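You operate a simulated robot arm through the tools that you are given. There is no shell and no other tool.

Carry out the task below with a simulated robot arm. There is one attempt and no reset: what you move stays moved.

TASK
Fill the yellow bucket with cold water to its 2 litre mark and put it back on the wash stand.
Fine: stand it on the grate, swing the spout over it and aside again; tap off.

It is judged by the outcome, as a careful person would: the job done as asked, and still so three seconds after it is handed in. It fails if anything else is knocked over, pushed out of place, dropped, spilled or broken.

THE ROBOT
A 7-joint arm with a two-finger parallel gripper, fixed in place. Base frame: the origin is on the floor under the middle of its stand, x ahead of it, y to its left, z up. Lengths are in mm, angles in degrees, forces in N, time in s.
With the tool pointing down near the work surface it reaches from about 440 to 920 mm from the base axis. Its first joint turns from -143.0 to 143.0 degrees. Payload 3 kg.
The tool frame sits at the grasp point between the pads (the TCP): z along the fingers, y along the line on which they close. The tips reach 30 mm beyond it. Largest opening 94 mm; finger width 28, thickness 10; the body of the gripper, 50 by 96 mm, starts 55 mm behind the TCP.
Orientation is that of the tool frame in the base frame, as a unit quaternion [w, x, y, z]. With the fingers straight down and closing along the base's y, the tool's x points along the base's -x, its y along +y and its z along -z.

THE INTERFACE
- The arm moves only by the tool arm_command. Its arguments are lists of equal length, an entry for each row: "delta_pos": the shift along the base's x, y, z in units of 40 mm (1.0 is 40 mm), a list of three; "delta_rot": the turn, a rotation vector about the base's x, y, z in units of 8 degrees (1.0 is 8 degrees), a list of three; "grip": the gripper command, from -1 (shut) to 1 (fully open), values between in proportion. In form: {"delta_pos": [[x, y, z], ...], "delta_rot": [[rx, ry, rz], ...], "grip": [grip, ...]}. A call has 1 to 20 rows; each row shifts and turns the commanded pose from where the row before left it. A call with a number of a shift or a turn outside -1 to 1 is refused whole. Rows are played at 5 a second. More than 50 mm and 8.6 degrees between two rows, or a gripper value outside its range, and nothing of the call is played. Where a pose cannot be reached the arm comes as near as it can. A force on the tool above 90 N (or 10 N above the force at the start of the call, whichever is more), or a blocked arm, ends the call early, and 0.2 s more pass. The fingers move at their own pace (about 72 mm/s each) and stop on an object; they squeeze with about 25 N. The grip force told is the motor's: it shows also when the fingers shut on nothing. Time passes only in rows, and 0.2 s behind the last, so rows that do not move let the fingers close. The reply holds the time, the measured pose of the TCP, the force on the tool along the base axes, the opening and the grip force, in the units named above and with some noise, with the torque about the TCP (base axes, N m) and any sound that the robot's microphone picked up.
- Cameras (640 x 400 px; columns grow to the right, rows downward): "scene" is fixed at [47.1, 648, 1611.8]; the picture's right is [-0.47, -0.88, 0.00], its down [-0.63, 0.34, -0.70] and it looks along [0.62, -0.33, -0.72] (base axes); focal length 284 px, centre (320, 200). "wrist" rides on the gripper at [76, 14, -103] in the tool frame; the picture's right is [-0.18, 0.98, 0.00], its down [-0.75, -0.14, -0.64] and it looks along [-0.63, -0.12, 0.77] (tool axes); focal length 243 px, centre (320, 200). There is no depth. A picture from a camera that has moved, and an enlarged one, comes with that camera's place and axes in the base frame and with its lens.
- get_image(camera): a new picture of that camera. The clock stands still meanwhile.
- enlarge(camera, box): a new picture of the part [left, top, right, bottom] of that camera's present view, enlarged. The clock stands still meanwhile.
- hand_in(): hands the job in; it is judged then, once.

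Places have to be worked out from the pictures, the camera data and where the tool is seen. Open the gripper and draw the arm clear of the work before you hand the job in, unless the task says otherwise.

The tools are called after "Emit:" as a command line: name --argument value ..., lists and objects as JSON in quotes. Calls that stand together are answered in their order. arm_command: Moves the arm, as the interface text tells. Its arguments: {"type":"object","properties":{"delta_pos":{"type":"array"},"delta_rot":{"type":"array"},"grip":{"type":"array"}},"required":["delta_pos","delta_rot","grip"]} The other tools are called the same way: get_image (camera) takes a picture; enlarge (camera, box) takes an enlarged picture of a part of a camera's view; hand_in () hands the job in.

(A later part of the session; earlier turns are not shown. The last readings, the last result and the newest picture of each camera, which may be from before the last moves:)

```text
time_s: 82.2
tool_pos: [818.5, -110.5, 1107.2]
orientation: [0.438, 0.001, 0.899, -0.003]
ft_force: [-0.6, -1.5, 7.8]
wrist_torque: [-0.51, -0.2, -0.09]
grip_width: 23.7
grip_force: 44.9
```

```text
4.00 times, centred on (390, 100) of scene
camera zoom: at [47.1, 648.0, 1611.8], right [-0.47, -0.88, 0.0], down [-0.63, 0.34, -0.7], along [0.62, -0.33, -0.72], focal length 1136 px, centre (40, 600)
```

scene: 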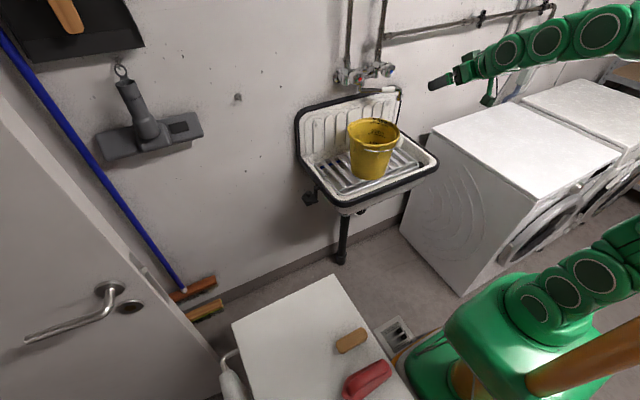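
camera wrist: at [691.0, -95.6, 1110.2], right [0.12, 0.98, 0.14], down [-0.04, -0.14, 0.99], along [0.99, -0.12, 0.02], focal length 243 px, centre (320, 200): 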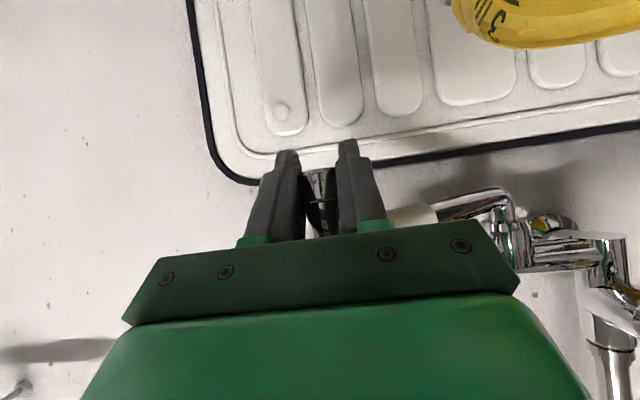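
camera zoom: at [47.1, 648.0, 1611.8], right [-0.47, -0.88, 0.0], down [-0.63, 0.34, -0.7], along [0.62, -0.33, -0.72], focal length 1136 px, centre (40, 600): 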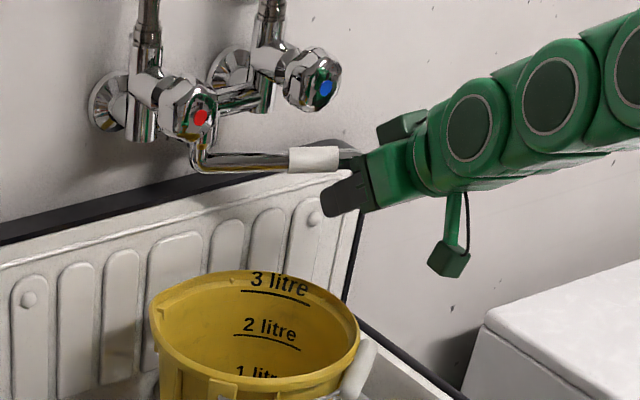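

Gripped (23.7 mm). I swing it along the arc about the pivot, first 10°, and check the forces.

Emit:
arm_command --delta_pos '[[-0.15, 0.1, 0], [-0.14, 0.095, 0], [-0.14, 0.105, 0], [-0.13, 0.11, 0], [0, 0, 0]]' --delta_rot '[[0, 0, 0], [0, 0, 0], [0, 0, 0], [0, 0, 0], [0, 0, 0]]' --grip '[-1, -1, -1, -1, -1]'

Emit:
enlarge --camera "scene" --box '[330, 50, 450, 150]'

```text
time_s: 83.4
tool_pos: [797.1, -93.6, 1106.9]
orientation: [0.437, 0.001, 0.899, -0.002]
ft_force: [-16.2, -20.8, 21.3]
wrist_torque: [-0.68, -0.37, -0.13]
grip_width: 23.4
grip_force: 45.2
```

```text
4.00 times, centred on (390, 100) of scene
camera zoom: at [47.1, 648.0, 1611.8], right [-0.47, -0.88, 0.0], down [-0.63, 0.34, -0.7], along [0.62, -0.33, -0.72], focal length 1136 px, centre (40, 600)
```

zoom: 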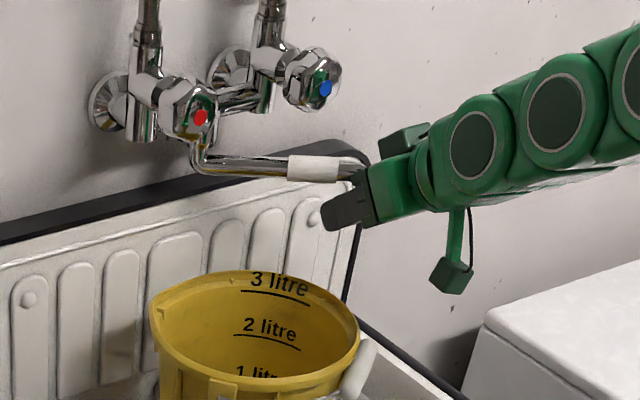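

The spout follows. The reaction (-16,-21,21) N points outward, so my arc radius is a few mm too small; I ease outward 3 mm and up 1.5 mm.

Emit:
arm_command --delta_pos '[[-0.05, -0.058, 0.04], [0, 0, 0]]' --delta_rot '[[0, 0, 0], [0, 0, 0]]' --grip '[-1, -1]'

```text
time_s: 84.0
tool_pos: [795.5, -92.2, 1106.7]
orientation: [0.437, -0.001, 0.899, -0.002]
ft_force: [25.4, 31.7, 5.2]
wrist_torque: [-0.47, -0.52, 0.2]
grip_width: 23.5
grip_force: 44.9
```

Stiff contact: the right offset was only about 1.2 mm. I correct back 1.7 mm and continue 8° along a refined arc (pivot ≈(896,29)).

Emit:
arm_command --delta_pos '[[0.027, 0.033, 0], [-0.105, 0.093, 0], [-0.105, 0.093, 0], [-0.098, 0.098, 0], [-0.098, 0.098, 0], [0, 0, 0]]' --delta_rot '[[0, 0, 0], [0, 0, 0], [0, 0, 0], [0, 0, 0], [0, 0, 0], [0, 0, 0]]' --grip '[-1, -1, -1, -1, -1, -1]'

```text
time_s: 85.4
tool_pos: [778.8, -79.5, 1108.9]
orientation: [0.437, 0.001, 0.9, -0.002]
ft_force: [17.6, 15.0, 7.3]
wrist_torque: [-0.49, 0.5, 0.01]
grip_width: 23.3
grip_force: 44.6
```

Small inward reaction only. To avoid fighting the arc I loosen the fingers to a 29 mm cage around the outlet and push it along by the fingers.

Emit:
arm_command --delta_pos '[[0, 0, 0], [0, 0, 0], [-0.17, 0.198, 0], [-0.165, 0.222, 0], [-0.153, 0.232, 0], [-0.135, 0.243, 0], [-0.118, 0.253, 0], [0, 0, 0]]' --delta_rot '[[0, 0, 0], [0, 0, 0], [0, 0, 0], [0, 0, 0], [0, 0, 0], [0, 0, 0], [0, 0, 0], [0, 0, 0]]' --grip '[-0.38, -0.38, -0.38, -0.38, -0.38, -0.38, -0.38, -0.38]'

Emit:
enlarge --camera "scene" --box '[310, 50, 450, 170]'

Emit:
get_image --camera "wrist"

```text
time_s: 87.2
tool_pos: [747.8, -33.0, 1108.9]
orientation: [0.437, 0.0, 0.9, -0.001]
ft_force: [0.3, -0.6, 3.7]
wrist_torque: [-0.09, 0.01, -0.01]
grip_width: 29.3
grip_force: 0.1
```

```text
3.33 times, centred on (380, 110) of scene
camera zoom: at [47.1, 648.0, 1611.8], right [-0.47, -0.88, 0.0], down [-0.63, 0.34, -0.7], along [0.62, -0.33, -0.72], focal length 947 px, centre (120, 500)
```

zoom: 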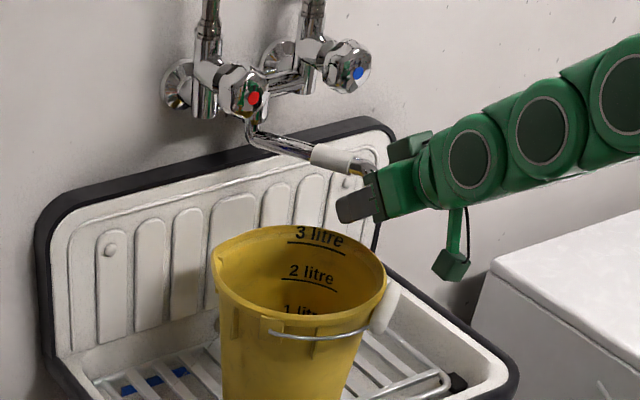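

```text
taken
camera wrist: at [620.8, -18.7, 1112.0], right [0.12, 0.98, 0.14], down [-0.04, -0.14, 0.99], along [0.99, -0.12, 0.02], focal length 243 px, centre (320, 200)
```

wrist: 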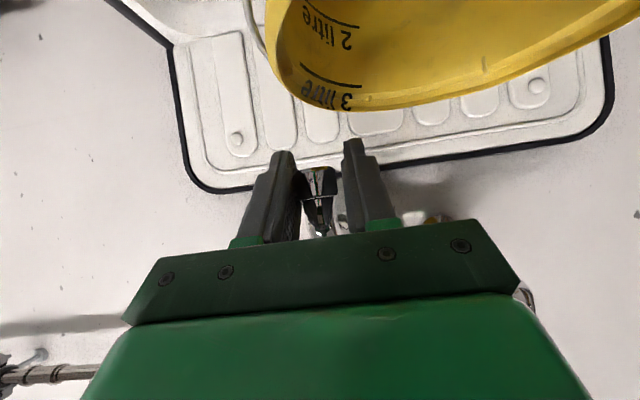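

The spout follows freely with no load. I continue to about 86°.

Emit:
arm_command --delta_pos '[[-0.098, 0.258, 0], [-0.083, 0.265, 0], [-0.063, 0.273, 0], [-0.043, 0.273, 0], [-0.025, 0.278, 0], [0, 0, 0]]' --delta_rot '[[0, 0, 0], [0, 0, 0], [0, 0, 0], [0, 0, 0], [0, 0, 0], [0, 0, 0]]' --grip '[-0.38, -0.38, -0.38, -0.38, -0.38, -0.38]'

Emit:
enlarge --camera "scene" --box '[310, 50, 450, 170]'

Emit:
get_image --camera "wrist"

```text
time_s: 88.6
tool_pos: [737.3, 20.6, 1110.5]
orientation: [0.437, 0.0, 0.899, -0.001]
ft_force: [-0.2, -0.1, 0.9]
wrist_torque: [-0.03, 0.01, -0.02]
grip_width: 29.7
grip_force: 0.3
```

```text
3.33 times, centred on (380, 110) of scene
camera zoom: at [47.1, 648.0, 1611.8], right [-0.47, -0.88, 0.0], down [-0.63, 0.34, -0.7], along [0.62, -0.33, -0.72], focal length 947 px, centre (120, 500)
```

zoom: 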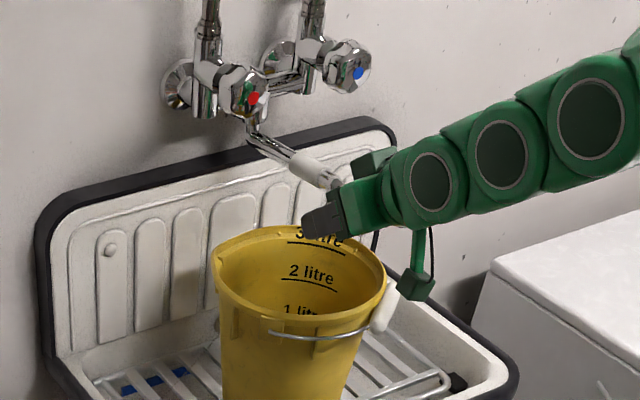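

```text
taken
camera wrist: at [610.1, 35.5, 1112.9], right [0.12, 0.98, 0.14], down [-0.04, -0.14, 0.99], along [0.99, -0.12, 0.02], focal length 243 px, centre (320, 200)
```

wrist: 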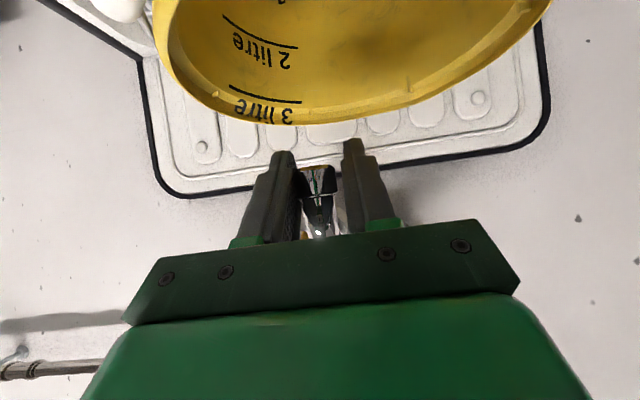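

The outlet is now over the bucket's opening. I open the fingers and back out along the tool axis.

Emit:
arm_command --delta_pos '[[0, 0, 0], [0, 0, 0], [-0.39, 0, 0.31], [-0.59, 0, 0.46], [-0.59, 0, 0.46], [-0.59, 0, 0.46], [-0.59, 0, 0.46], [0, 0, 0]]' --delta_rot '[[0, 0, 0], [0, 0, 0], [0, 0, 0], [0, 0, 0], [0, 0, 0], [0, 0, 0], [0, 0, 0], [0, 0, 0]]' --grip '[0.3, 0.3, 0.3, 0.3, 0.3, 0.5, 1, 1]'

Emit:
get_image --camera "wrist"

Emit:
enlarge --camera "scene" --box '[310, 50, 450, 170]'

```text
time_s: 90.4
tool_pos: [628.3, 20.6, 1193.9]
orientation: [0.437, 0.0, 0.9, -0.001]
ft_force: [0.2, 0.2, -0.1]
wrist_torque: [-0.02, 0.01, 0.0]
grip_width: 93.7
grip_force: 0.0
```

```text
taken
camera wrist: at [500.8, 35.0, 1197.4], right [0.12, 0.98, 0.14], down [-0.04, -0.14, 0.99], along [0.99, -0.12, 0.02], focal length 243 px, centre (320, 200)
```

wrist: 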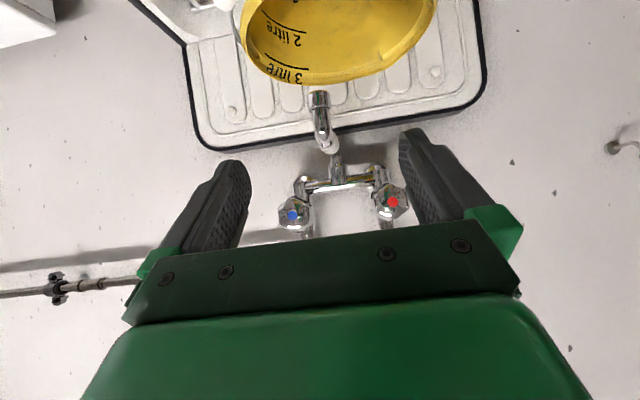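

```text
3.33 times, centred on (380, 110) of scene
camera zoom: at [47.1, 648.0, 1611.8], right [-0.47, -0.88, 0.0], down [-0.63, 0.34, -0.7], along [0.62, -0.33, -0.72], focal length 947 px, centre (120, 500)
```

zoom: 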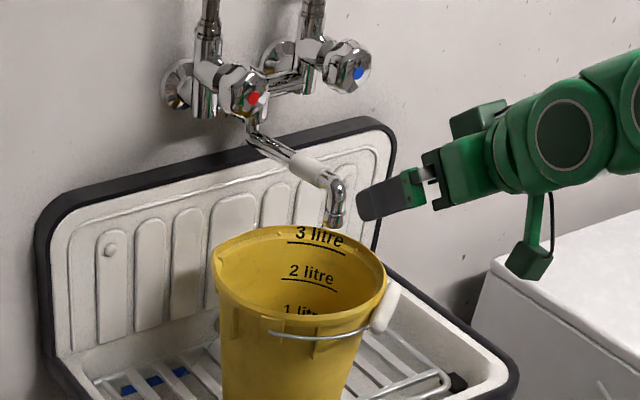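

Spout outlet ≈(750,19), over the bucket. Next I level the tool to point straight at the cold (blue) knob and move in front of it.

Emit:
arm_command --delta_pos '[[0.25, -0.25, 0.11], [0.25, -0.25, 0.11], [0.25, -0.25, 0.11], [0.25, -0.25, 0.11], [0.25, -0.25, 0.11], [0.25, -0.25, 0.11], [0, 0, 0]]' --delta_rot '[[0, -0.79, 0], [0, -0.79, 0], [0, -0.79, 0], [0, -0.79, 0], [0, -0.79, 0], [0, -0.79, 0], [0, 0, 0]]' --grip '[1, 1, 1, 1, 1, 1, 1]'

Emit:
get_image --camera "wrist"

Emit:
get_image --camera "scene"

```text
time_s: 92.0
tool_pos: [686.3, -39.7, 1221.2]
orientation: [0.706, 0.001, 0.708, -0.001]
ft_force: [0.3, -1.3, -0.2]
wrist_torque: [-0.02, 0.02, 0.01]
grip_width: 93.9
grip_force: 0.0
```

```text
taken
camera wrist: at [584.1, -25.6, 1144.7], right [0.0, 0.98, 0.18], down [-0.64, -0.14, 0.76], along [0.77, -0.12, 0.63], focal length 243 px, centre (320, 200)
```

wrist: 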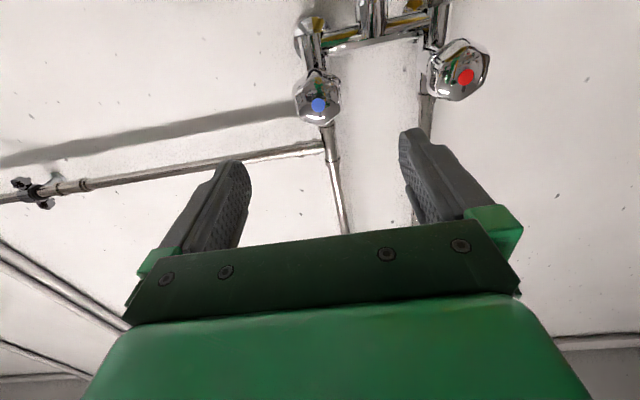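

```text
taken
```

scene: 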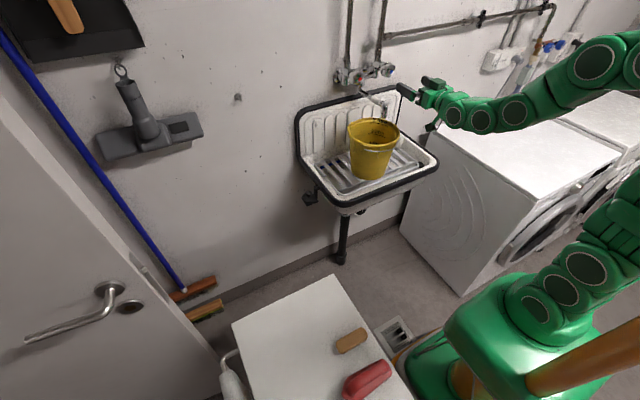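

Tool is level and centred on the blue knob (y≈-41, z≈1220). I advance until the fingers straddle the knob.

Emit:
arm_command --delta_pos '[[0.7, 0, 0], [0.8, -0.03, 0], [0.8, 0, 0], [0.6, 0, 0], [0.3, 0, 0], [0.2, 0, 0], [0, 0, 0]]' --delta_rot '[[0, 0, 0], [0, 0, 0], [0, 0, 0], [0, 0, 0], [0, 0, 0], [0, 0, 0], [0, 0, 0]]' --grip '[1, 1, 1, 1, 1, 1, 1]'

Emit:
get_image --camera "wrist"

Emit:
enlarge --camera "scene" --box '[330, 40, 450, 140]'

```text
time_s: 93.6
tool_pos: [824.5, -41.0, 1222.2]
orientation: [0.705, 0.0, 0.709, -0.002]
ft_force: [-0.6, -0.3, -0.8]
wrist_torque: [-0.02, -0.01, -0.04]
grip_width: 94.3
grip_force: 0.0
```

```text
taken
camera wrist: at [720.9, -25.6, 1145.3], right [0.0, 0.98, 0.18], down [-0.64, -0.14, 0.76], along [0.77, -0.12, 0.63], focal length 243 px, centre (320, 200)
```

wrist: 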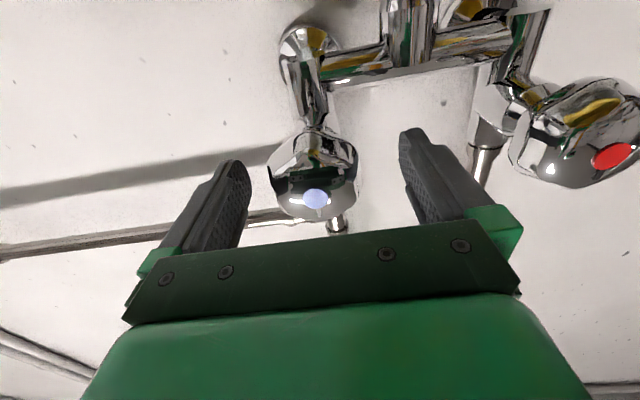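

```text
4.00 times, centred on (390, 90) of scene
camera zoom: at [47.1, 648.0, 1611.8], right [-0.47, -0.88, 0.0], down [-0.63, 0.34, -0.7], along [0.62, -0.33, -0.72], focal length 1136 px, centre (40, 640)
```

zoom: 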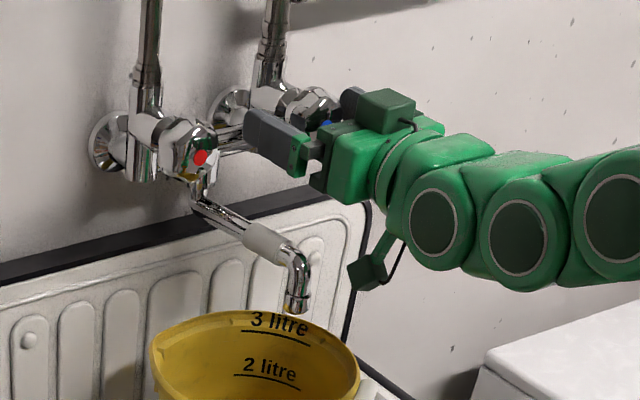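

The knob is centred between the fingers. I close on it.

Emit:
arm_command --delta_pos '[[0, -0.02, -0.03], [0, 0, 0], [0, 0, 0], [0, 0, 0], [0, 0, 0]]' --delta_rot '[[0, 0, 0], [0, 0, 0], [0, 0, 0], [0, 0, 0], [0, 0, 0]]' --grip '[0.4, 0.1, -0.2, -1, -1]'

Emit:
get_image --camera "wrist"

```text
time_s: 94.8
tool_pos: [822.2, -41.3, 1221.0]
orientation: [0.706, 0.002, 0.709, -0.003]
ft_force: [1.8, -20.2, -0.1]
wrist_torque: [-0.05, 0.04, -0.23]
grip_width: 51.8
grip_force: 45.2
```

```text
taken
camera wrist: at [719.9, -27.3, 1144.4], right [0.01, 0.98, 0.18], down [-0.64, -0.14, 0.76], along [0.77, -0.12, 0.63], focal length 243 px, centre (320, 200)
```

wrist: 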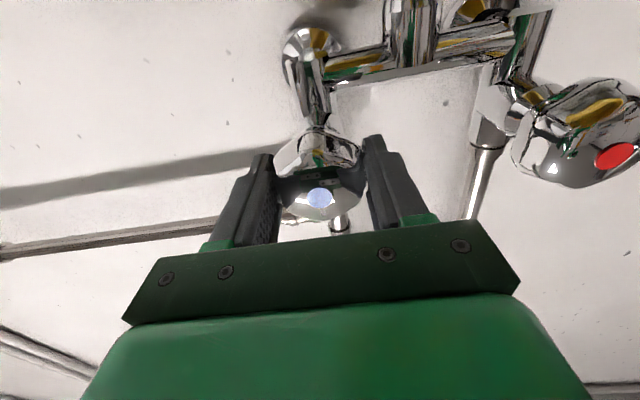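

Held at 51.8 mm. I relieve the 20 N side load by 1 mm and turn counter-clockwise (opening) 16°, watching and listening.

Emit:
arm_command --delta_pos '[[0, -0.025, 0], [0, 0, 0], [0, 0, 0], [0, 0, 0], [0, 0, 0]]' --delta_rot '[[0, 0, 0], [-0.5, 0, 0], [-0.5, 0, 0], [-0.5, 0, 0], [-0.5, 0, 0]]' --grip '[-1, -1, -1, -1, -1]'

Emit:
enlarge --camera "scene" --box '[330, 60, 450, 190]'

```text
time_s: 96.0
tool_pos: [823.8, -42.7, 1220.8]
orientation: [0.699, -0.098, 0.701, -0.102]
ft_force: [-16.5, 2.7, 3.8]
wrist_torque: [0.04, 0.17, 0.43]
grip_width: 52.1
grip_force: 44.9
```

```text
3.08 times, centred on (390, 125) of scene
camera zoom: at [47.1, 648.0, 1611.8], right [-0.47, -0.88, 0.0], down [-0.63, 0.34, -0.7], along [0.62, -0.33, -0.72], focal length 874 px, centre (105, 431)
```

zoom: 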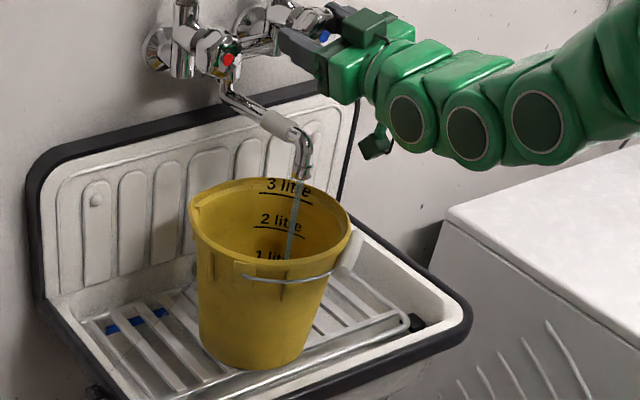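

Cold water is running in a thin stream into the bucket with a 16° turn. I hold for 2 s and check how fast it fills.

Emit:
arm_command --delta_pos '[[0, 0, 0], [0, 0, 0], [0, 0, 0], [0, 0, 0], [0, 0, 0], [0, 0, 0], [0, 0, 0], [0, 0, 0], [0, 0, 0], [0, 0, 0]]' --delta_rot '[[0, 0, 0], [0, 0, 0], [0, 0, 0], [0, 0, 0], [0, 0, 0], [0, 0, 0], [0, 0, 0], [0, 0, 0], [0, 0, 0], [0, 0, 0]]' --grip '[-1, -1, -1, -1, -1, -1, -1, -1, -1, -1]'

Emit:
enlarge --camera "scene" --box '[340, 90, 430, 190]'

```text
time_s: 98.2
tool_pos: [822.5, -41.4, 1220.8]
orientation: [0.699, -0.098, 0.701, -0.099]
ft_force: [0.0, 17.6, 22.6]
wrist_torque: [0.01, -0.28, 0.46]
grip_width: 51.8
grip_force: 44.5
```

```text
4.00 times, centred on (385, 140) of scene
camera zoom: at [47.1, 648.0, 1611.8], right [-0.47, -0.88, 0.0], down [-0.63, 0.34, -0.7], along [0.62, -0.33, -0.72], focal length 1136 px, centre (60, 440)
```

zoom: 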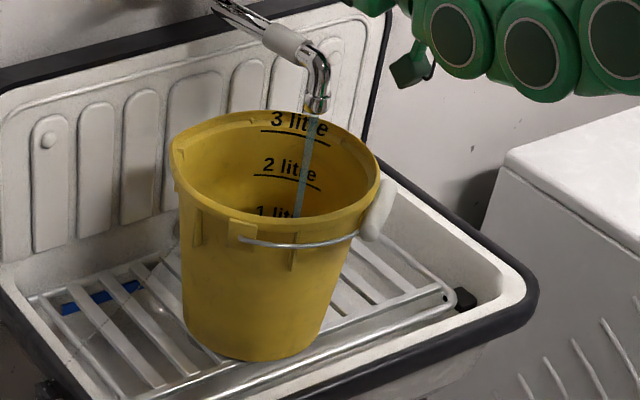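

The water surface is still below the line of sight. I hold another 4 s to gauge the flow.

Emit:
arm_command --delta_pos '[[0, 0, 0], [0, 0, 0], [0, 0, 0], [0, 0, 0], [0, 0, 0], [0, 0, 0], [0, 0, 0], [0, 0, 0], [0, 0, 0], [0, 0, 0], [0, 0, 0], [0, 0, 0], [0, 0, 0], [0, 0, 0], [0, 0, 0], [0, 0, 0], [0, 0, 0], [0, 0, 0], [0, 0, 0], [0, 0, 0]]' --delta_rot '[[0, 0, 0], [0, 0, 0], [0, 0, 0], [0, 0, 0], [0, 0, 0], [0, 0, 0], [0, 0, 0], [0, 0, 0], [0, 0, 0], [0, 0, 0], [0, 0, 0], [0, 0, 0], [0, 0, 0], [0, 0, 0], [0, 0, 0], [0, 0, 0], [0, 0, 0], [0, 0, 0], [0, 0, 0], [0, 0, 0]]' --grip '[-1, -1, -1, -1, -1, -1, -1, -1, -1, -1, -1, -1, -1, -1, -1, -1, -1, -1, -1, -1]'

Emit:
enlarge --camera "scene" --box '[350, 100, 420, 160]'

```text
time_s: 102.4
tool_pos: [822.6, -41.8, 1220.3]
orientation: [0.699, -0.097, 0.701, -0.101]
ft_force: [2.6, 13.7, 22.9]
wrist_torque: [-0.01, -0.16, 0.35]
grip_width: 51.8
grip_force: 45.1
```

```text
6.67 times, centred on (385, 130) of scene
camera zoom: at [47.1, 648.0, 1611.8], right [-0.47, -0.88, 0.0], down [-0.63, 0.34, -0.7], along [0.62, -0.33, -0.72], focal length 1893 px, centre (-113, 667)
```

zoom: 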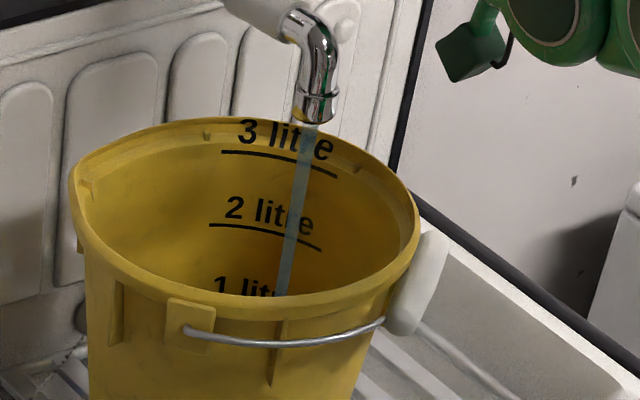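

Not yet at the 1‑litre line after about 7 s. I open another 24° for a stronger flow and ease the side load.

Emit:
arm_command --delta_pos '[[0, 0.015, 0.025], [0, 0, 0], [0, 0, 0], [0, 0, 0], [0, 0, 0], [0, 0, 0], [0, 0, 0]]' --delta_rot '[[-0.5, 0, 0], [-0.5, 0, 0], [-0.5, 0, 0], [-0.5, 0, 0], [-0.5, 0, 0], [-0.5, 0, 0], [0, 0, 0]]' --grip '[-1, -1, -1, -1, -1, -1, -1]'

Emit:
enlarge --camera "scene" --box '[350, 100, 420, 160]'

```text
time_s: 104.0
tool_pos: [823.1, -41.2, 1220.0]
orientation: [0.661, -0.242, 0.666, -0.245]
ft_force: [-25.4, 2.3, -22.0]
wrist_torque: [0.0, 0.4, 0.35]
grip_width: 52.2
grip_force: 44.7
```

```text
6.67 times, centred on (385, 130) of scene
camera zoom: at [47.1, 648.0, 1611.8], right [-0.47, -0.88, 0.0], down [-0.63, 0.34, -0.7], along [0.62, -0.33, -0.72], focal length 1893 px, centre (-113, 667)
```

zoom: 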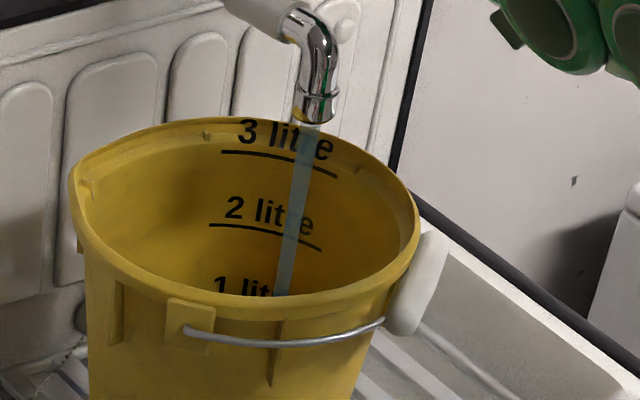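

The stream is wider. I relieve the loads slightly and hold 3 s.

Emit:
arm_command --delta_pos '[[-0.025, 0, -0.025], [0, 0, 0], [0, 0, 0], [0, 0, 0], [0, 0, 0], [0, 0, 0], [0, 0, 0], [0, 0, 0], [0, 0, 0], [0, 0, 0], [0, 0, 0], [0, 0, 0], [0, 0, 0], [0, 0, 0], [0, 0, 0]]' --delta_rot '[[0, 0, 0], [0, 0, 0], [0, 0, 0], [0, 0, 0], [0, 0, 0], [0, 0, 0], [0, 0, 0], [0, 0, 0], [0, 0, 0], [0, 0, 0], [0, 0, 0], [0, 0, 0], [0, 0, 0], [0, 0, 0], [0, 0, 0]]' --grip '[-1, -1, -1, -1, -1, -1, -1, -1, -1, -1, -1, -1, -1, -1, -1]'

Emit:
enlarge --camera "scene" --box '[350, 100, 420, 160]'

```text
time_s: 107.2
tool_pos: [822.6, -42.2, 1220.1]
orientation: [0.663, -0.242, 0.665, -0.243]
ft_force: [26.4, 1.9, -12.8]
wrist_torque: [0.0, 0.03, 0.35]
grip_width: 51.7
grip_force: 44.6
```

```text
6.67 times, centred on (385, 130) of scene
camera zoom: at [47.1, 648.0, 1611.8], right [-0.47, -0.88, 0.0], down [-0.63, 0.34, -0.7], along [0.62, -0.33, -0.72], focal length 1893 px, centre (-113, 667)
```

zoom: 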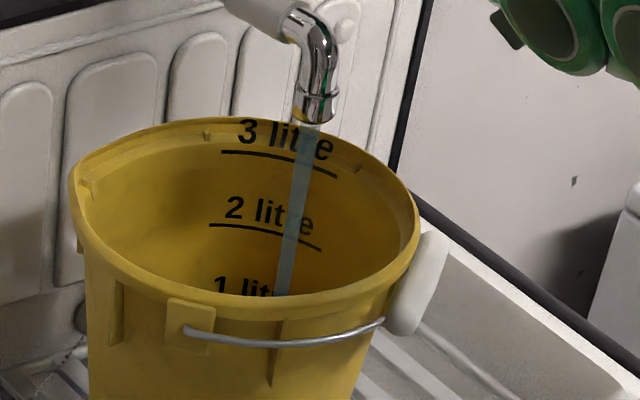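

Still below the visible part. I hold 4 s more.

Emit:
arm_command --delta_pos '[[0, 0, 0], [0, 0, 0], [0, 0, 0], [0, 0, 0], [0, 0, 0], [0, 0, 0], [0, 0, 0], [0, 0, 0], [0, 0, 0], [0, 0, 0], [0, 0, 0], [0, 0, 0], [0, 0, 0], [0, 0, 0], [0, 0, 0], [0, 0, 0], [0, 0, 0], [0, 0, 0], [0, 0, 0], [0, 0, 0]]' --delta_rot '[[0, 0, 0], [0, 0, 0], [0, 0, 0], [0, 0, 0], [0, 0, 0], [0, 0, 0], [0, 0, 0], [0, 0, 0], [0, 0, 0], [0, 0, 0], [0, 0, 0], [0, 0, 0], [0, 0, 0], [0, 0, 0], [0, 0, 0], [0, 0, 0], [0, 0, 0], [0, 0, 0], [0, 0, 0], [0, 0, 0]]' --grip '[-1, -1, -1, -1, -1, -1, -1, -1, -1, -1, -1, -1, -1, -1, -1, -1, -1, -1, -1, -1]'

Emit:
enlarge --camera "scene" --box '[350, 100, 420, 160]'

```text
time_s: 111.4
tool_pos: [823.0, -42.7, 1221.1]
orientation: [0.663, -0.241, 0.665, -0.243]
ft_force: [20.7, 2.5, -10.3]
wrist_torque: [-0.02, 0.29, 0.21]
grip_width: 51.5
grip_force: 44.5
```

```text
6.67 times, centred on (385, 130) of scene
camera zoom: at [47.1, 648.0, 1611.8], right [-0.47, -0.88, 0.0], down [-0.63, 0.34, -0.7], along [0.62, -0.33, -0.72], focal length 1893 px, centre (-113, 667)
```

zoom: 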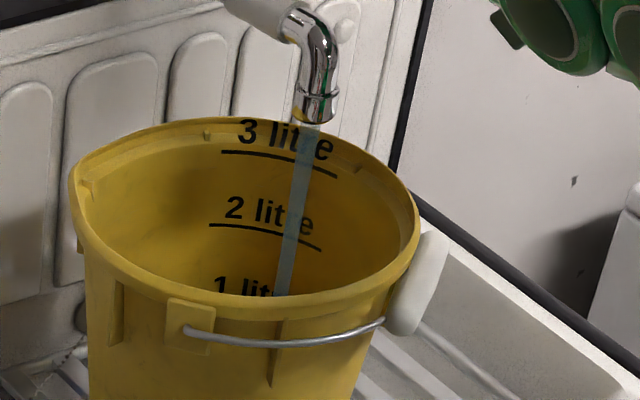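

Not visible yet; I keep holding 4 s at a time.

Emit:
arm_command --delta_pos '[[0, 0, 0], [0, 0, 0], [0, 0, 0], [0, 0, 0], [0, 0, 0], [0, 0, 0], [0, 0, 0], [0, 0, 0], [0, 0, 0], [0, 0, 0], [0, 0, 0], [0, 0, 0], [0, 0, 0], [0, 0, 0], [0, 0, 0], [0, 0, 0], [0, 0, 0], [0, 0, 0], [0, 0, 0], [0, 0, 0]]' --delta_rot '[[0, 0, 0], [0, 0, 0], [0, 0, 0], [0, 0, 0], [0, 0, 0], [0, 0, 0], [0, 0, 0], [0, 0, 0], [0, 0, 0], [0, 0, 0], [0, 0, 0], [0, 0, 0], [0, 0, 0], [0, 0, 0], [0, 0, 0], [0, 0, 0], [0, 0, 0], [0, 0, 0], [0, 0, 0], [0, 0, 0]]' --grip '[-1, -1, -1, -1, -1, -1, -1, -1, -1, -1, -1, -1, -1, -1, -1, -1, -1, -1, -1, -1]'

Emit:
enlarge --camera "scene" --box '[350, 100, 420, 160]'

```text
time_s: 115.6
tool_pos: [823.0, -40.9, 1220.0]
orientation: [0.663, -0.241, 0.666, -0.243]
ft_force: [15.7, 2.4, -11.1]
wrist_torque: [0.04, 0.27, 0.24]
grip_width: 52.0
grip_force: 45.5
```

```text
6.67 times, centred on (385, 130) of scene
camera zoom: at [47.1, 648.0, 1611.8], right [-0.47, -0.88, 0.0], down [-0.63, 0.34, -0.7], along [0.62, -0.33, -0.72], focal length 1893 px, centre (-113, 667)
```

zoom: 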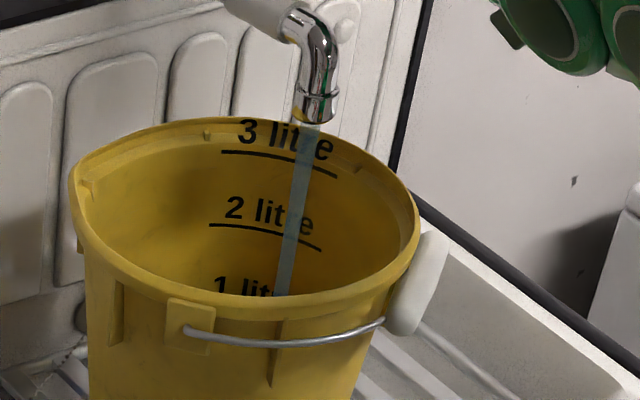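

To avoid a very long wait I open another 24°, then watch again.

Emit:
arm_command --delta_pos '[[0.012, 0, -0.01], [0, 0, 0], [0, 0, 0], [0, 0, 0], [0, 0, 0], [0, 0, 0], [0, 0, 0], [0, 0, 0], [0, 0, 0], [0, 0, 0]]' --delta_rot '[[-0.5, 0, 0], [-0.5, 0, 0], [-0.5, 0, 0], [-0.5, 0, 0], [-0.5, 0, 0], [-0.5, 0, 0], [0, 0, 0], [0, 0, 0], [0, 0, 0], [0, 0, 0]]' --grip '[-1, -1, -1, -1, -1, -1, -1, -1, -1, -1]'

Emit:
enlarge --camera "scene" --box '[340, 40, 450, 160]'

Emit:
get_image --camera "wrist"

```text
time_s: 117.8
tool_pos: [821.8, -41.0, 1220.1]
orientation: [0.599, -0.373, 0.6, -0.378]
ft_force: [26.9, -10.9, 13.5]
wrist_torque: [-0.01, 0.51, -0.21]
grip_width: 51.9
grip_force: 45.4
```

```text
3.33 times, centred on (395, 100) of scene
camera zoom: at [47.1, 648.0, 1611.8], right [-0.47, -0.88, 0.0], down [-0.63, 0.34, -0.7], along [0.62, -0.33, -0.72], focal length 947 px, centre (70, 533)
```

zoom: 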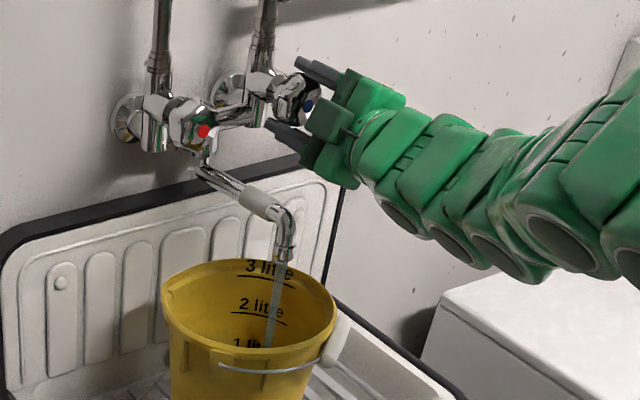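

```text
taken
camera wrist: at [720.3, -103.4, 1173.4], right [0.0, 0.6, -0.8], down [-0.64, 0.62, 0.46], along [0.77, 0.51, 0.38], focal length 243 px, centre (320, 200)
```

wrist: 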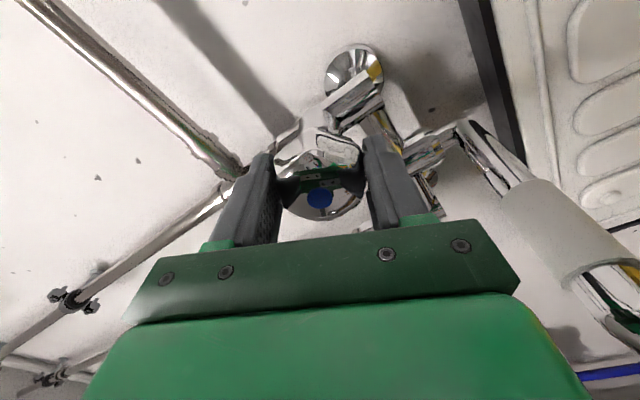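

The arm is rolled with the knob; water is flowing. I check the inside of the bucket closely.

Emit:
enlarge --camera "scene" --box '[350, 100, 420, 160]'

Emit:
arm_command --delta_pos '[[0.012, 0, 0], [0, 0, 0], [0, 0, 0], [0, 0, 0], [0, 0, 0], [0, 0, 0], [0, 0, 0], [0, 0, 0], [0, 0, 0], [0, 0, 0]]' --delta_rot '[[0, 0, 0], [0, 0, 0], [0, 0, 0], [0, 0, 0], [0, 0, 0], [0, 0, 0], [0, 0, 0], [0, 0, 0], [0, 0, 0], [0, 0, 0]]' --grip '[-1, -1, -1, -1, -1, -1, -1, -1, -1, -1]'

Emit:
enlarge --camera "scene" --box '[350, 100, 420, 160]'

```text
6.67 times, centred on (385, 130) of scene
camera zoom: at [47.1, 648.0, 1611.8], right [-0.47, -0.88, 0.0], down [-0.63, 0.34, -0.7], along [0.62, -0.33, -0.72], focal length 1893 px, centre (-113, 667)
```

zoom: 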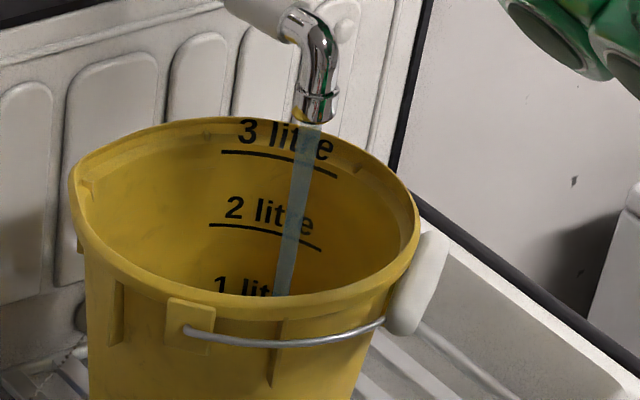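

```text
time_s: 120.0
tool_pos: [822.5, -42.8, 1220.2]
orientation: [0.598, -0.374, 0.601, -0.376]
ft_force: [-24.7, -4.1, -0.1]
wrist_torque: [0.04, 0.45, -0.15]
grip_width: 51.8
grip_force: 44.3
```

```text
6.67 times, centred on (385, 130) of scene
camera zoom: at [47.1, 648.0, 1611.8], right [-0.47, -0.88, 0.0], down [-0.63, 0.34, -0.7], along [0.62, -0.33, -0.72], focal length 1893 px, centre (-113, 667)
```

zoom: 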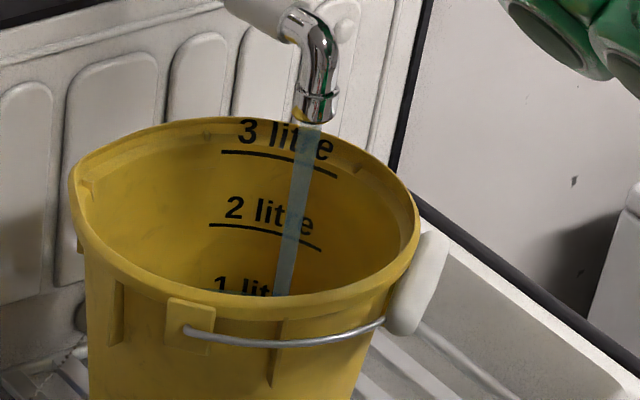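

The stream is about 12 mm wide. I hold on, 3 s at a time, watching for the surface.

Emit:
arm_command --delta_pos '[[-0.008, 0, 0], [0, 0, 0], [0, 0, 0], [0, 0, 0], [0, 0, 0], [0, 0, 0], [0, 0, 0], [0, 0, 0], [0, 0, 0], [0, 0, 0], [0, 0, 0], [0, 0, 0], [0, 0, 0], [0, 0, 0], [0, 0, 0]]' --delta_rot '[[0, 0, 0], [0, 0, 0], [0, 0, 0], [0, 0, 0], [0, 0, 0], [0, 0, 0], [0, 0, 0], [0, 0, 0], [0, 0, 0], [0, 0, 0], [0, 0, 0], [0, 0, 0], [0, 0, 0], [0, 0, 0], [0, 0, 0]]' --grip '[-1, -1, -1, -1, -1, -1, -1, -1, -1, -1, -1, -1, -1, -1, -1]'

Emit:
enlarge --camera "scene" --box '[350, 100, 420, 160]'

```text
time_s: 123.2
tool_pos: [823.6, -42.6, 1220.0]
orientation: [0.599, -0.373, 0.6, -0.377]
ft_force: [-2.4, -17.0, 14.0]
wrist_torque: [-0.03, 0.43, -0.05]
grip_width: 51.7
grip_force: 45.2
```

```text
6.67 times, centred on (385, 130) of scene
camera zoom: at [47.1, 648.0, 1611.8], right [-0.47, -0.88, 0.0], down [-0.63, 0.34, -0.7], along [0.62, -0.33, -0.72], focal length 1893 px, centre (-113, 667)
```

zoom: 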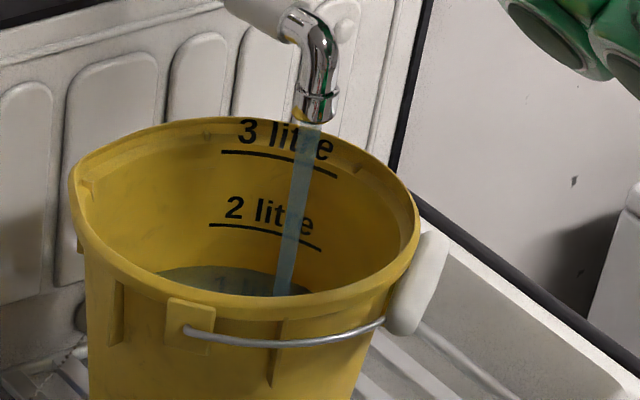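

The surface is now visible at roughly 1.4 litres. I take a short 1.2 s step to calibrate the rise rate.

Emit:
arm_command --delta_pos '[[0, 0, 0], [0, 0, 0], [0, 0, 0], [0, 0, 0], [0, 0, 0]]' --delta_rot '[[0, 0, 0], [0, 0, 0], [0, 0, 0], [0, 0, 0], [0, 0, 0]]' --grip '[-1, -1, -1, -1, -1]'

Emit:
enlarge --camera "scene" --box '[350, 100, 420, 160]'

Emit:
enlarge --camera "scene" --box '[360, 115, 410, 150]'

```text
time_s: 124.4
tool_pos: [822.1, -41.0, 1219.8]
orientation: [0.598, -0.374, 0.6, -0.378]
ft_force: [-1.0, -16.8, 14.7]
wrist_torque: [-0.02, 0.28, -0.12]
grip_width: 51.8
grip_force: 45.1
```

```text
6.67 times, centred on (385, 130) of scene
camera zoom: at [47.1, 648.0, 1611.8], right [-0.47, -0.88, 0.0], down [-0.63, 0.34, -0.7], along [0.62, -0.33, -0.72], focal length 1893 px, centre (-113, 667)
```

zoom: 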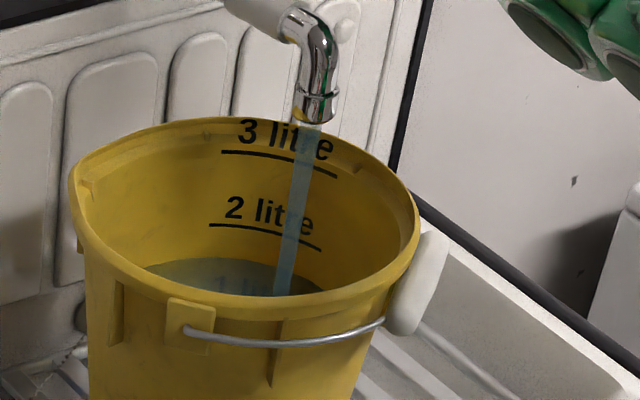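

```text
11.43 times, centred on (385, 132) of scene
camera zoom: at [47.1, 648.0, 1611.8], right [-0.47, -0.88, 0.0], down [-0.63, 0.34, -0.7], along [0.62, -0.33, -0.72], focal length 3246 px, centre (-423, 971)
```

zoom: 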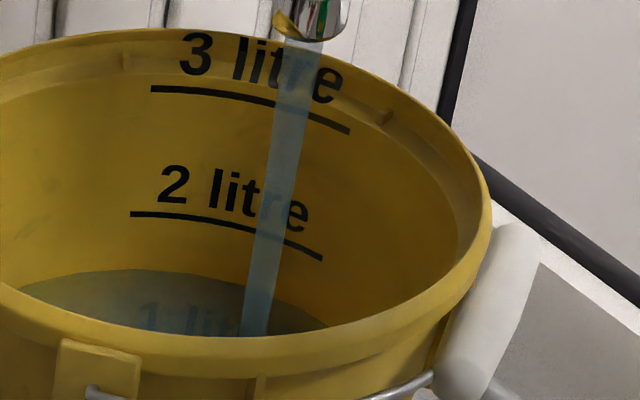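

About 33 px (in this zoom) remain to the 2‑litre line at ~6.7 px/s. I hold 2.2 s more.

Emit:
arm_command --delta_pos '[[0, 0, 0], [0, 0, 0], [0, 0, 0], [0, 0, 0], [0, 0, 0], [0, 0, 0], [0, 0, 0], [0, 0, 0], [0, 0, 0], [0, 0, 0]]' --delta_rot '[[0, 0, 0], [0, 0, 0], [0, 0, 0], [0, 0, 0], [0, 0, 0], [0, 0, 0], [0, 0, 0], [0, 0, 0], [0, 0, 0], [0, 0, 0]]' --grip '[-1, -1, -1, -1, -1, -1, -1, -1, -1, -1]'

Emit:
enlarge --camera "scene" --box '[360, 115, 410, 150]'

```text
time_s: 126.6
tool_pos: [823.9, -41.6, 1221.5]
orientation: [0.599, -0.373, 0.6, -0.376]
ft_force: [1.4, -14.1, 16.8]
wrist_torque: [-0.01, 0.37, 0.0]
grip_width: 51.7
grip_force: 45.0
```

```text
11.43 times, centred on (385, 132) of scene
camera zoom: at [47.1, 648.0, 1611.8], right [-0.47, -0.88, 0.0], down [-0.63, 0.34, -0.7], along [0.62, -0.33, -0.72], focal length 3246 px, centre (-423, 971)
```

zoom: 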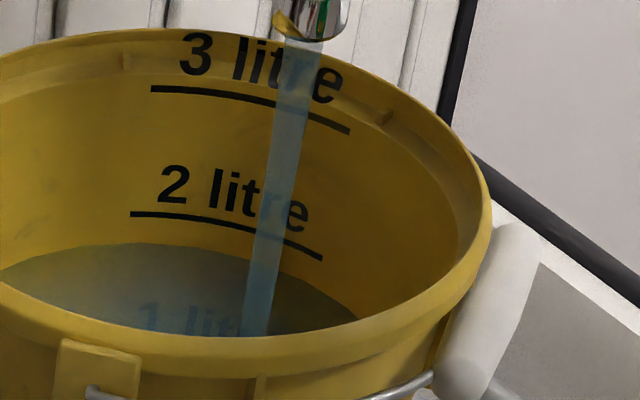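

28 px remain (about 2.3 s at full flow). I begin closing by 40° to a smaller stream for the final approach.

Emit:
arm_command --delta_pos '[[0, 0, 0], [0, 0, 0], [0, 0, 0], [0, 0, 0], [0, 0, 0]]' --delta_rot '[[1, 0, 0], [1, 0, 0], [1, 0, 0], [1, 0, 0], [1, 0, 0]]' --grip '[-1, -1, -1, -1, -1]'

Emit:
enlarge --camera "scene" --box '[360, 115, 410, 150]'

```text
time_s: 127.8
tool_pos: [822.6, -42.1, 1219.4]
orientation: [0.691, -0.145, 0.693, -0.149]
ft_force: [18.9, -16.4, 7.6]
wrist_torque: [-0.04, -0.55, 0.69]
grip_width: 51.7
grip_force: 44.9
```

```text
11.43 times, centred on (385, 132) of scene
camera zoom: at [47.1, 648.0, 1611.8], right [-0.47, -0.88, 0.0], down [-0.63, 0.34, -0.7], along [0.62, -0.33, -0.72], focal length 3246 px, centre (-423, 971)
```

zoom: 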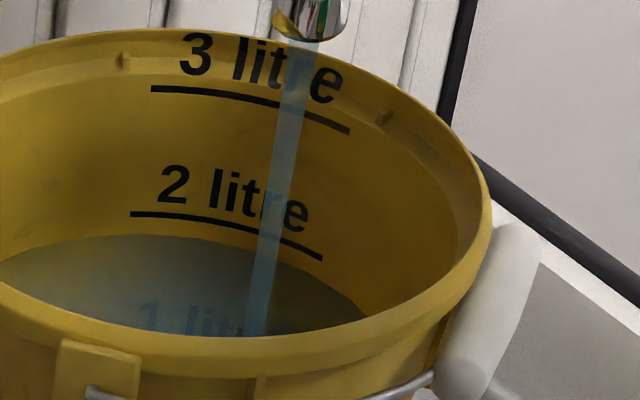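

20 px remain with a thinner stream. I hold 1.2 s.

Emit:
arm_command --delta_pos '[[0, 0, 0], [0, 0, 0], [0, 0, 0], [0, 0, 0], [0, 0, 0]]' --delta_rot '[[0, 0, 0], [0, 0, 0], [0, 0, 0], [0, 0, 0], [0, 0, 0]]' --grip '[-1, -1, -1, -1, -1]'

Emit:
enlarge --camera "scene" --box '[360, 115, 410, 150]'

```text
time_s: 129.0
tool_pos: [822.7, -43.1, 1219.2]
orientation: [0.69, -0.147, 0.693, -0.149]
ft_force: [21.9, -18.7, 12.3]
wrist_torque: [0.02, 0.32, 0.17]
grip_width: 51.7
grip_force: 44.6
```

```text
11.43 times, centred on (385, 132) of scene
camera zoom: at [47.1, 648.0, 1611.8], right [-0.47, -0.88, 0.0], down [-0.63, 0.34, -0.7], along [0.62, -0.33, -0.72], focal length 3246 px, centre (-423, 971)
```

zoom: 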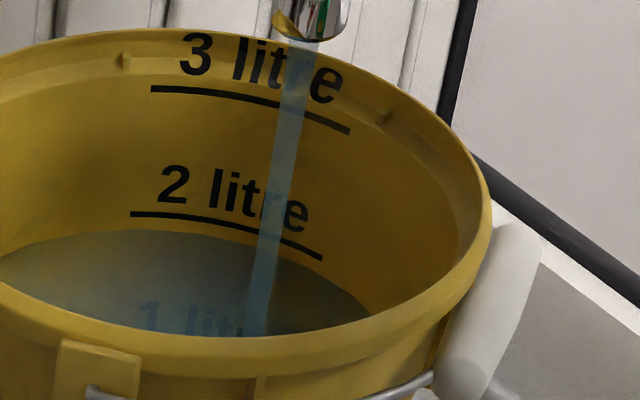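

About 14 px remain, rising ~3.3 px/s. I hold 2.4 s more.

Emit:
arm_command --delta_pos '[[0, 0, 0], [0, 0, 0], [0, 0, 0], [0, 0, 0], [0, 0, 0], [0, 0, 0], [0, 0, 0], [0, 0, 0], [0, 0, 0], [0, 0, 0], [0, 0, 0]]' --delta_rot '[[0, 0, 0], [0, 0, 0], [0, 0, 0], [0, 0, 0], [0, 0, 0], [0, 0, 0], [0, 0, 0], [0, 0, 0], [0, 0, 0], [0, 0, 0], [0, 0, 0]]' --grip '[-1, -1, -1, -1, -1, -1, -1, -1, -1, -1, -1]'

Emit:
enlarge --camera "scene" --box '[360, 115, 410, 150]'

Emit:
enlarge --camera "scene" --box '[366, 125, 396, 145]'

```text
time_s: 131.4
tool_pos: [822.5, -41.2, 1219.8]
orientation: [0.69, -0.147, 0.693, -0.148]
ft_force: [18.8, -16.7, 14.1]
wrist_torque: [0.01, -0.25, 0.4]
grip_width: 51.7
grip_force: 44.8
```

```text
11.43 times, centred on (385, 132) of scene
camera zoom: at [47.1, 648.0, 1611.8], right [-0.47, -0.88, 0.0], down [-0.63, 0.34, -0.7], along [0.62, -0.33, -0.72], focal length 3246 px, centre (-423, 971)
```

zoom: 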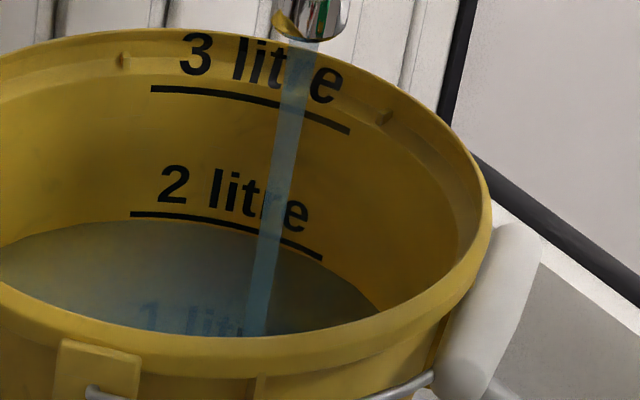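

```text
16.00 times, centred on (381, 135) of scene
camera zoom: at [47.1, 648.0, 1611.8], right [-0.47, -0.88, 0.0], down [-0.63, 0.34, -0.7], along [0.62, -0.33, -0.72], focal length 4544 px, centre (-656, 1240)
```

zoom: 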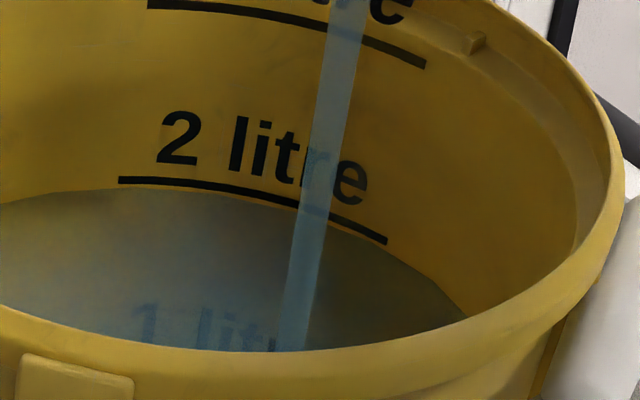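

The surface is about 0.045 litre below the line. I hold 0.8 s more and then close the remaining 24°.

Emit:
arm_command --delta_pos '[[0, 0, 0], [0, 0, 0], [0, 0, 0], [0, 0, 0], [0, 0, 0], [0, 0, 0], [0, 0, 0], [0, 0, 0]]' --delta_rot '[[0, 0, 0], [0, 0, 0], [0, 0, 0], [0, 0, 0], [1, 0, 0], [1, 0, 0], [1, 0, 0], [0, 0, 0]]' --grip '[-1, -1, -1, -1, -1, -1, -1, -1]'

Emit:
enlarge --camera "scene" --box '[366, 125, 396, 145]'

Emit:
enlarge --camera "scene" --box '[340, 40, 450, 160]'

```text
time_s: 133.2
tool_pos: [822.0, -41.9, 1219.7]
orientation: [0.706, 0.001, 0.708, -0.001]
ft_force: [24.7, -9.6, 15.0]
wrist_torque: [-0.01, -0.22, 0.32]
grip_width: 51.9
grip_force: 44.8
```

```text
16.00 times, centred on (381, 135) of scene
camera zoom: at [47.1, 648.0, 1611.8], right [-0.47, -0.88, 0.0], down [-0.63, 0.34, -0.7], along [0.62, -0.33, -0.72], focal length 4544 px, centre (-656, 1240)
```

zoom: 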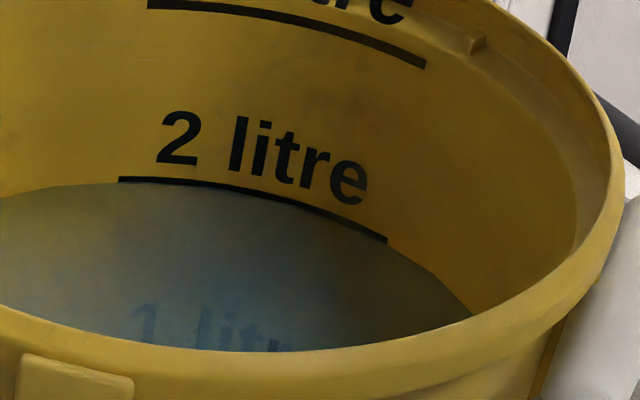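

```text
3.33 times, centred on (395, 100) of scene
camera zoom: at [47.1, 648.0, 1611.8], right [-0.47, -0.88, 0.0], down [-0.63, 0.34, -0.7], along [0.62, -0.33, -0.72], focal length 947 px, centre (70, 533)
```

zoom: 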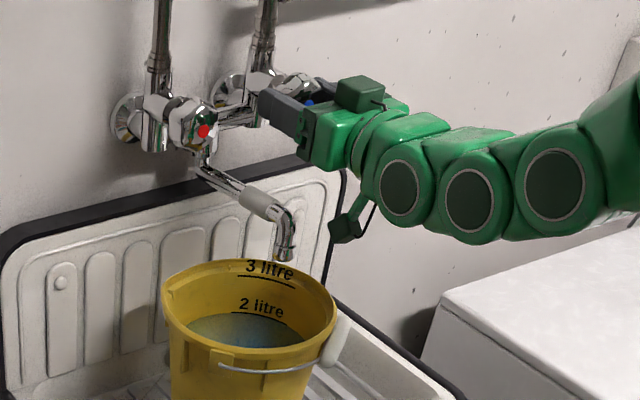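

The level is on the 2‑litre line and the stream has stopped. I nudge 4° further in the closing direction to make sure the tap is really shut and feel for the stop.

Emit:
arm_command --delta_pos '[[-0.01, 0, 0.01], [0, 0, 0], [0, 0, 0]]' --delta_rot '[[0.25, 0, 0], [0.25, 0, 0], [0, 0, 0]]' --grip '[-1, -1, -1]'

Emit:
enlarge --camera "scene" --box '[370, 85, 410, 145]'

```text
time_s: 134.0
tool_pos: [823.3, -42.7, 1219.9]
orientation: [0.704, 0.024, 0.709, 0.024]
ft_force: [-12.5, -0.5, 4.6]
wrist_torque: [-0.14, 0.63, 0.14]
grip_width: 51.9
grip_force: 45.3
```

```text
6.67 times, centred on (390, 115) of scene
camera zoom: at [47.1, 648.0, 1611.8], right [-0.47, -0.88, 0.0], down [-0.63, 0.34, -0.7], along [0.62, -0.33, -0.72], focal length 1893 px, centre (-147, 767)
```

zoom: 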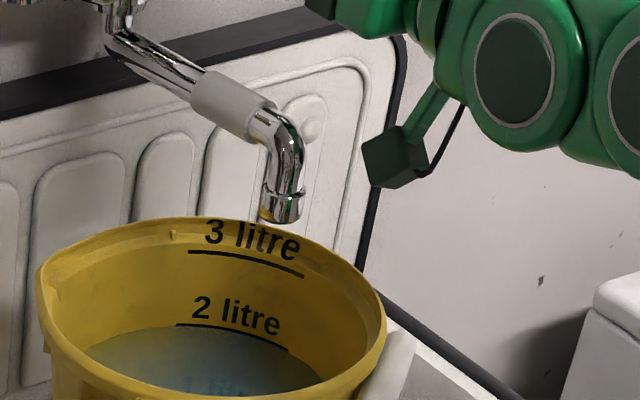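

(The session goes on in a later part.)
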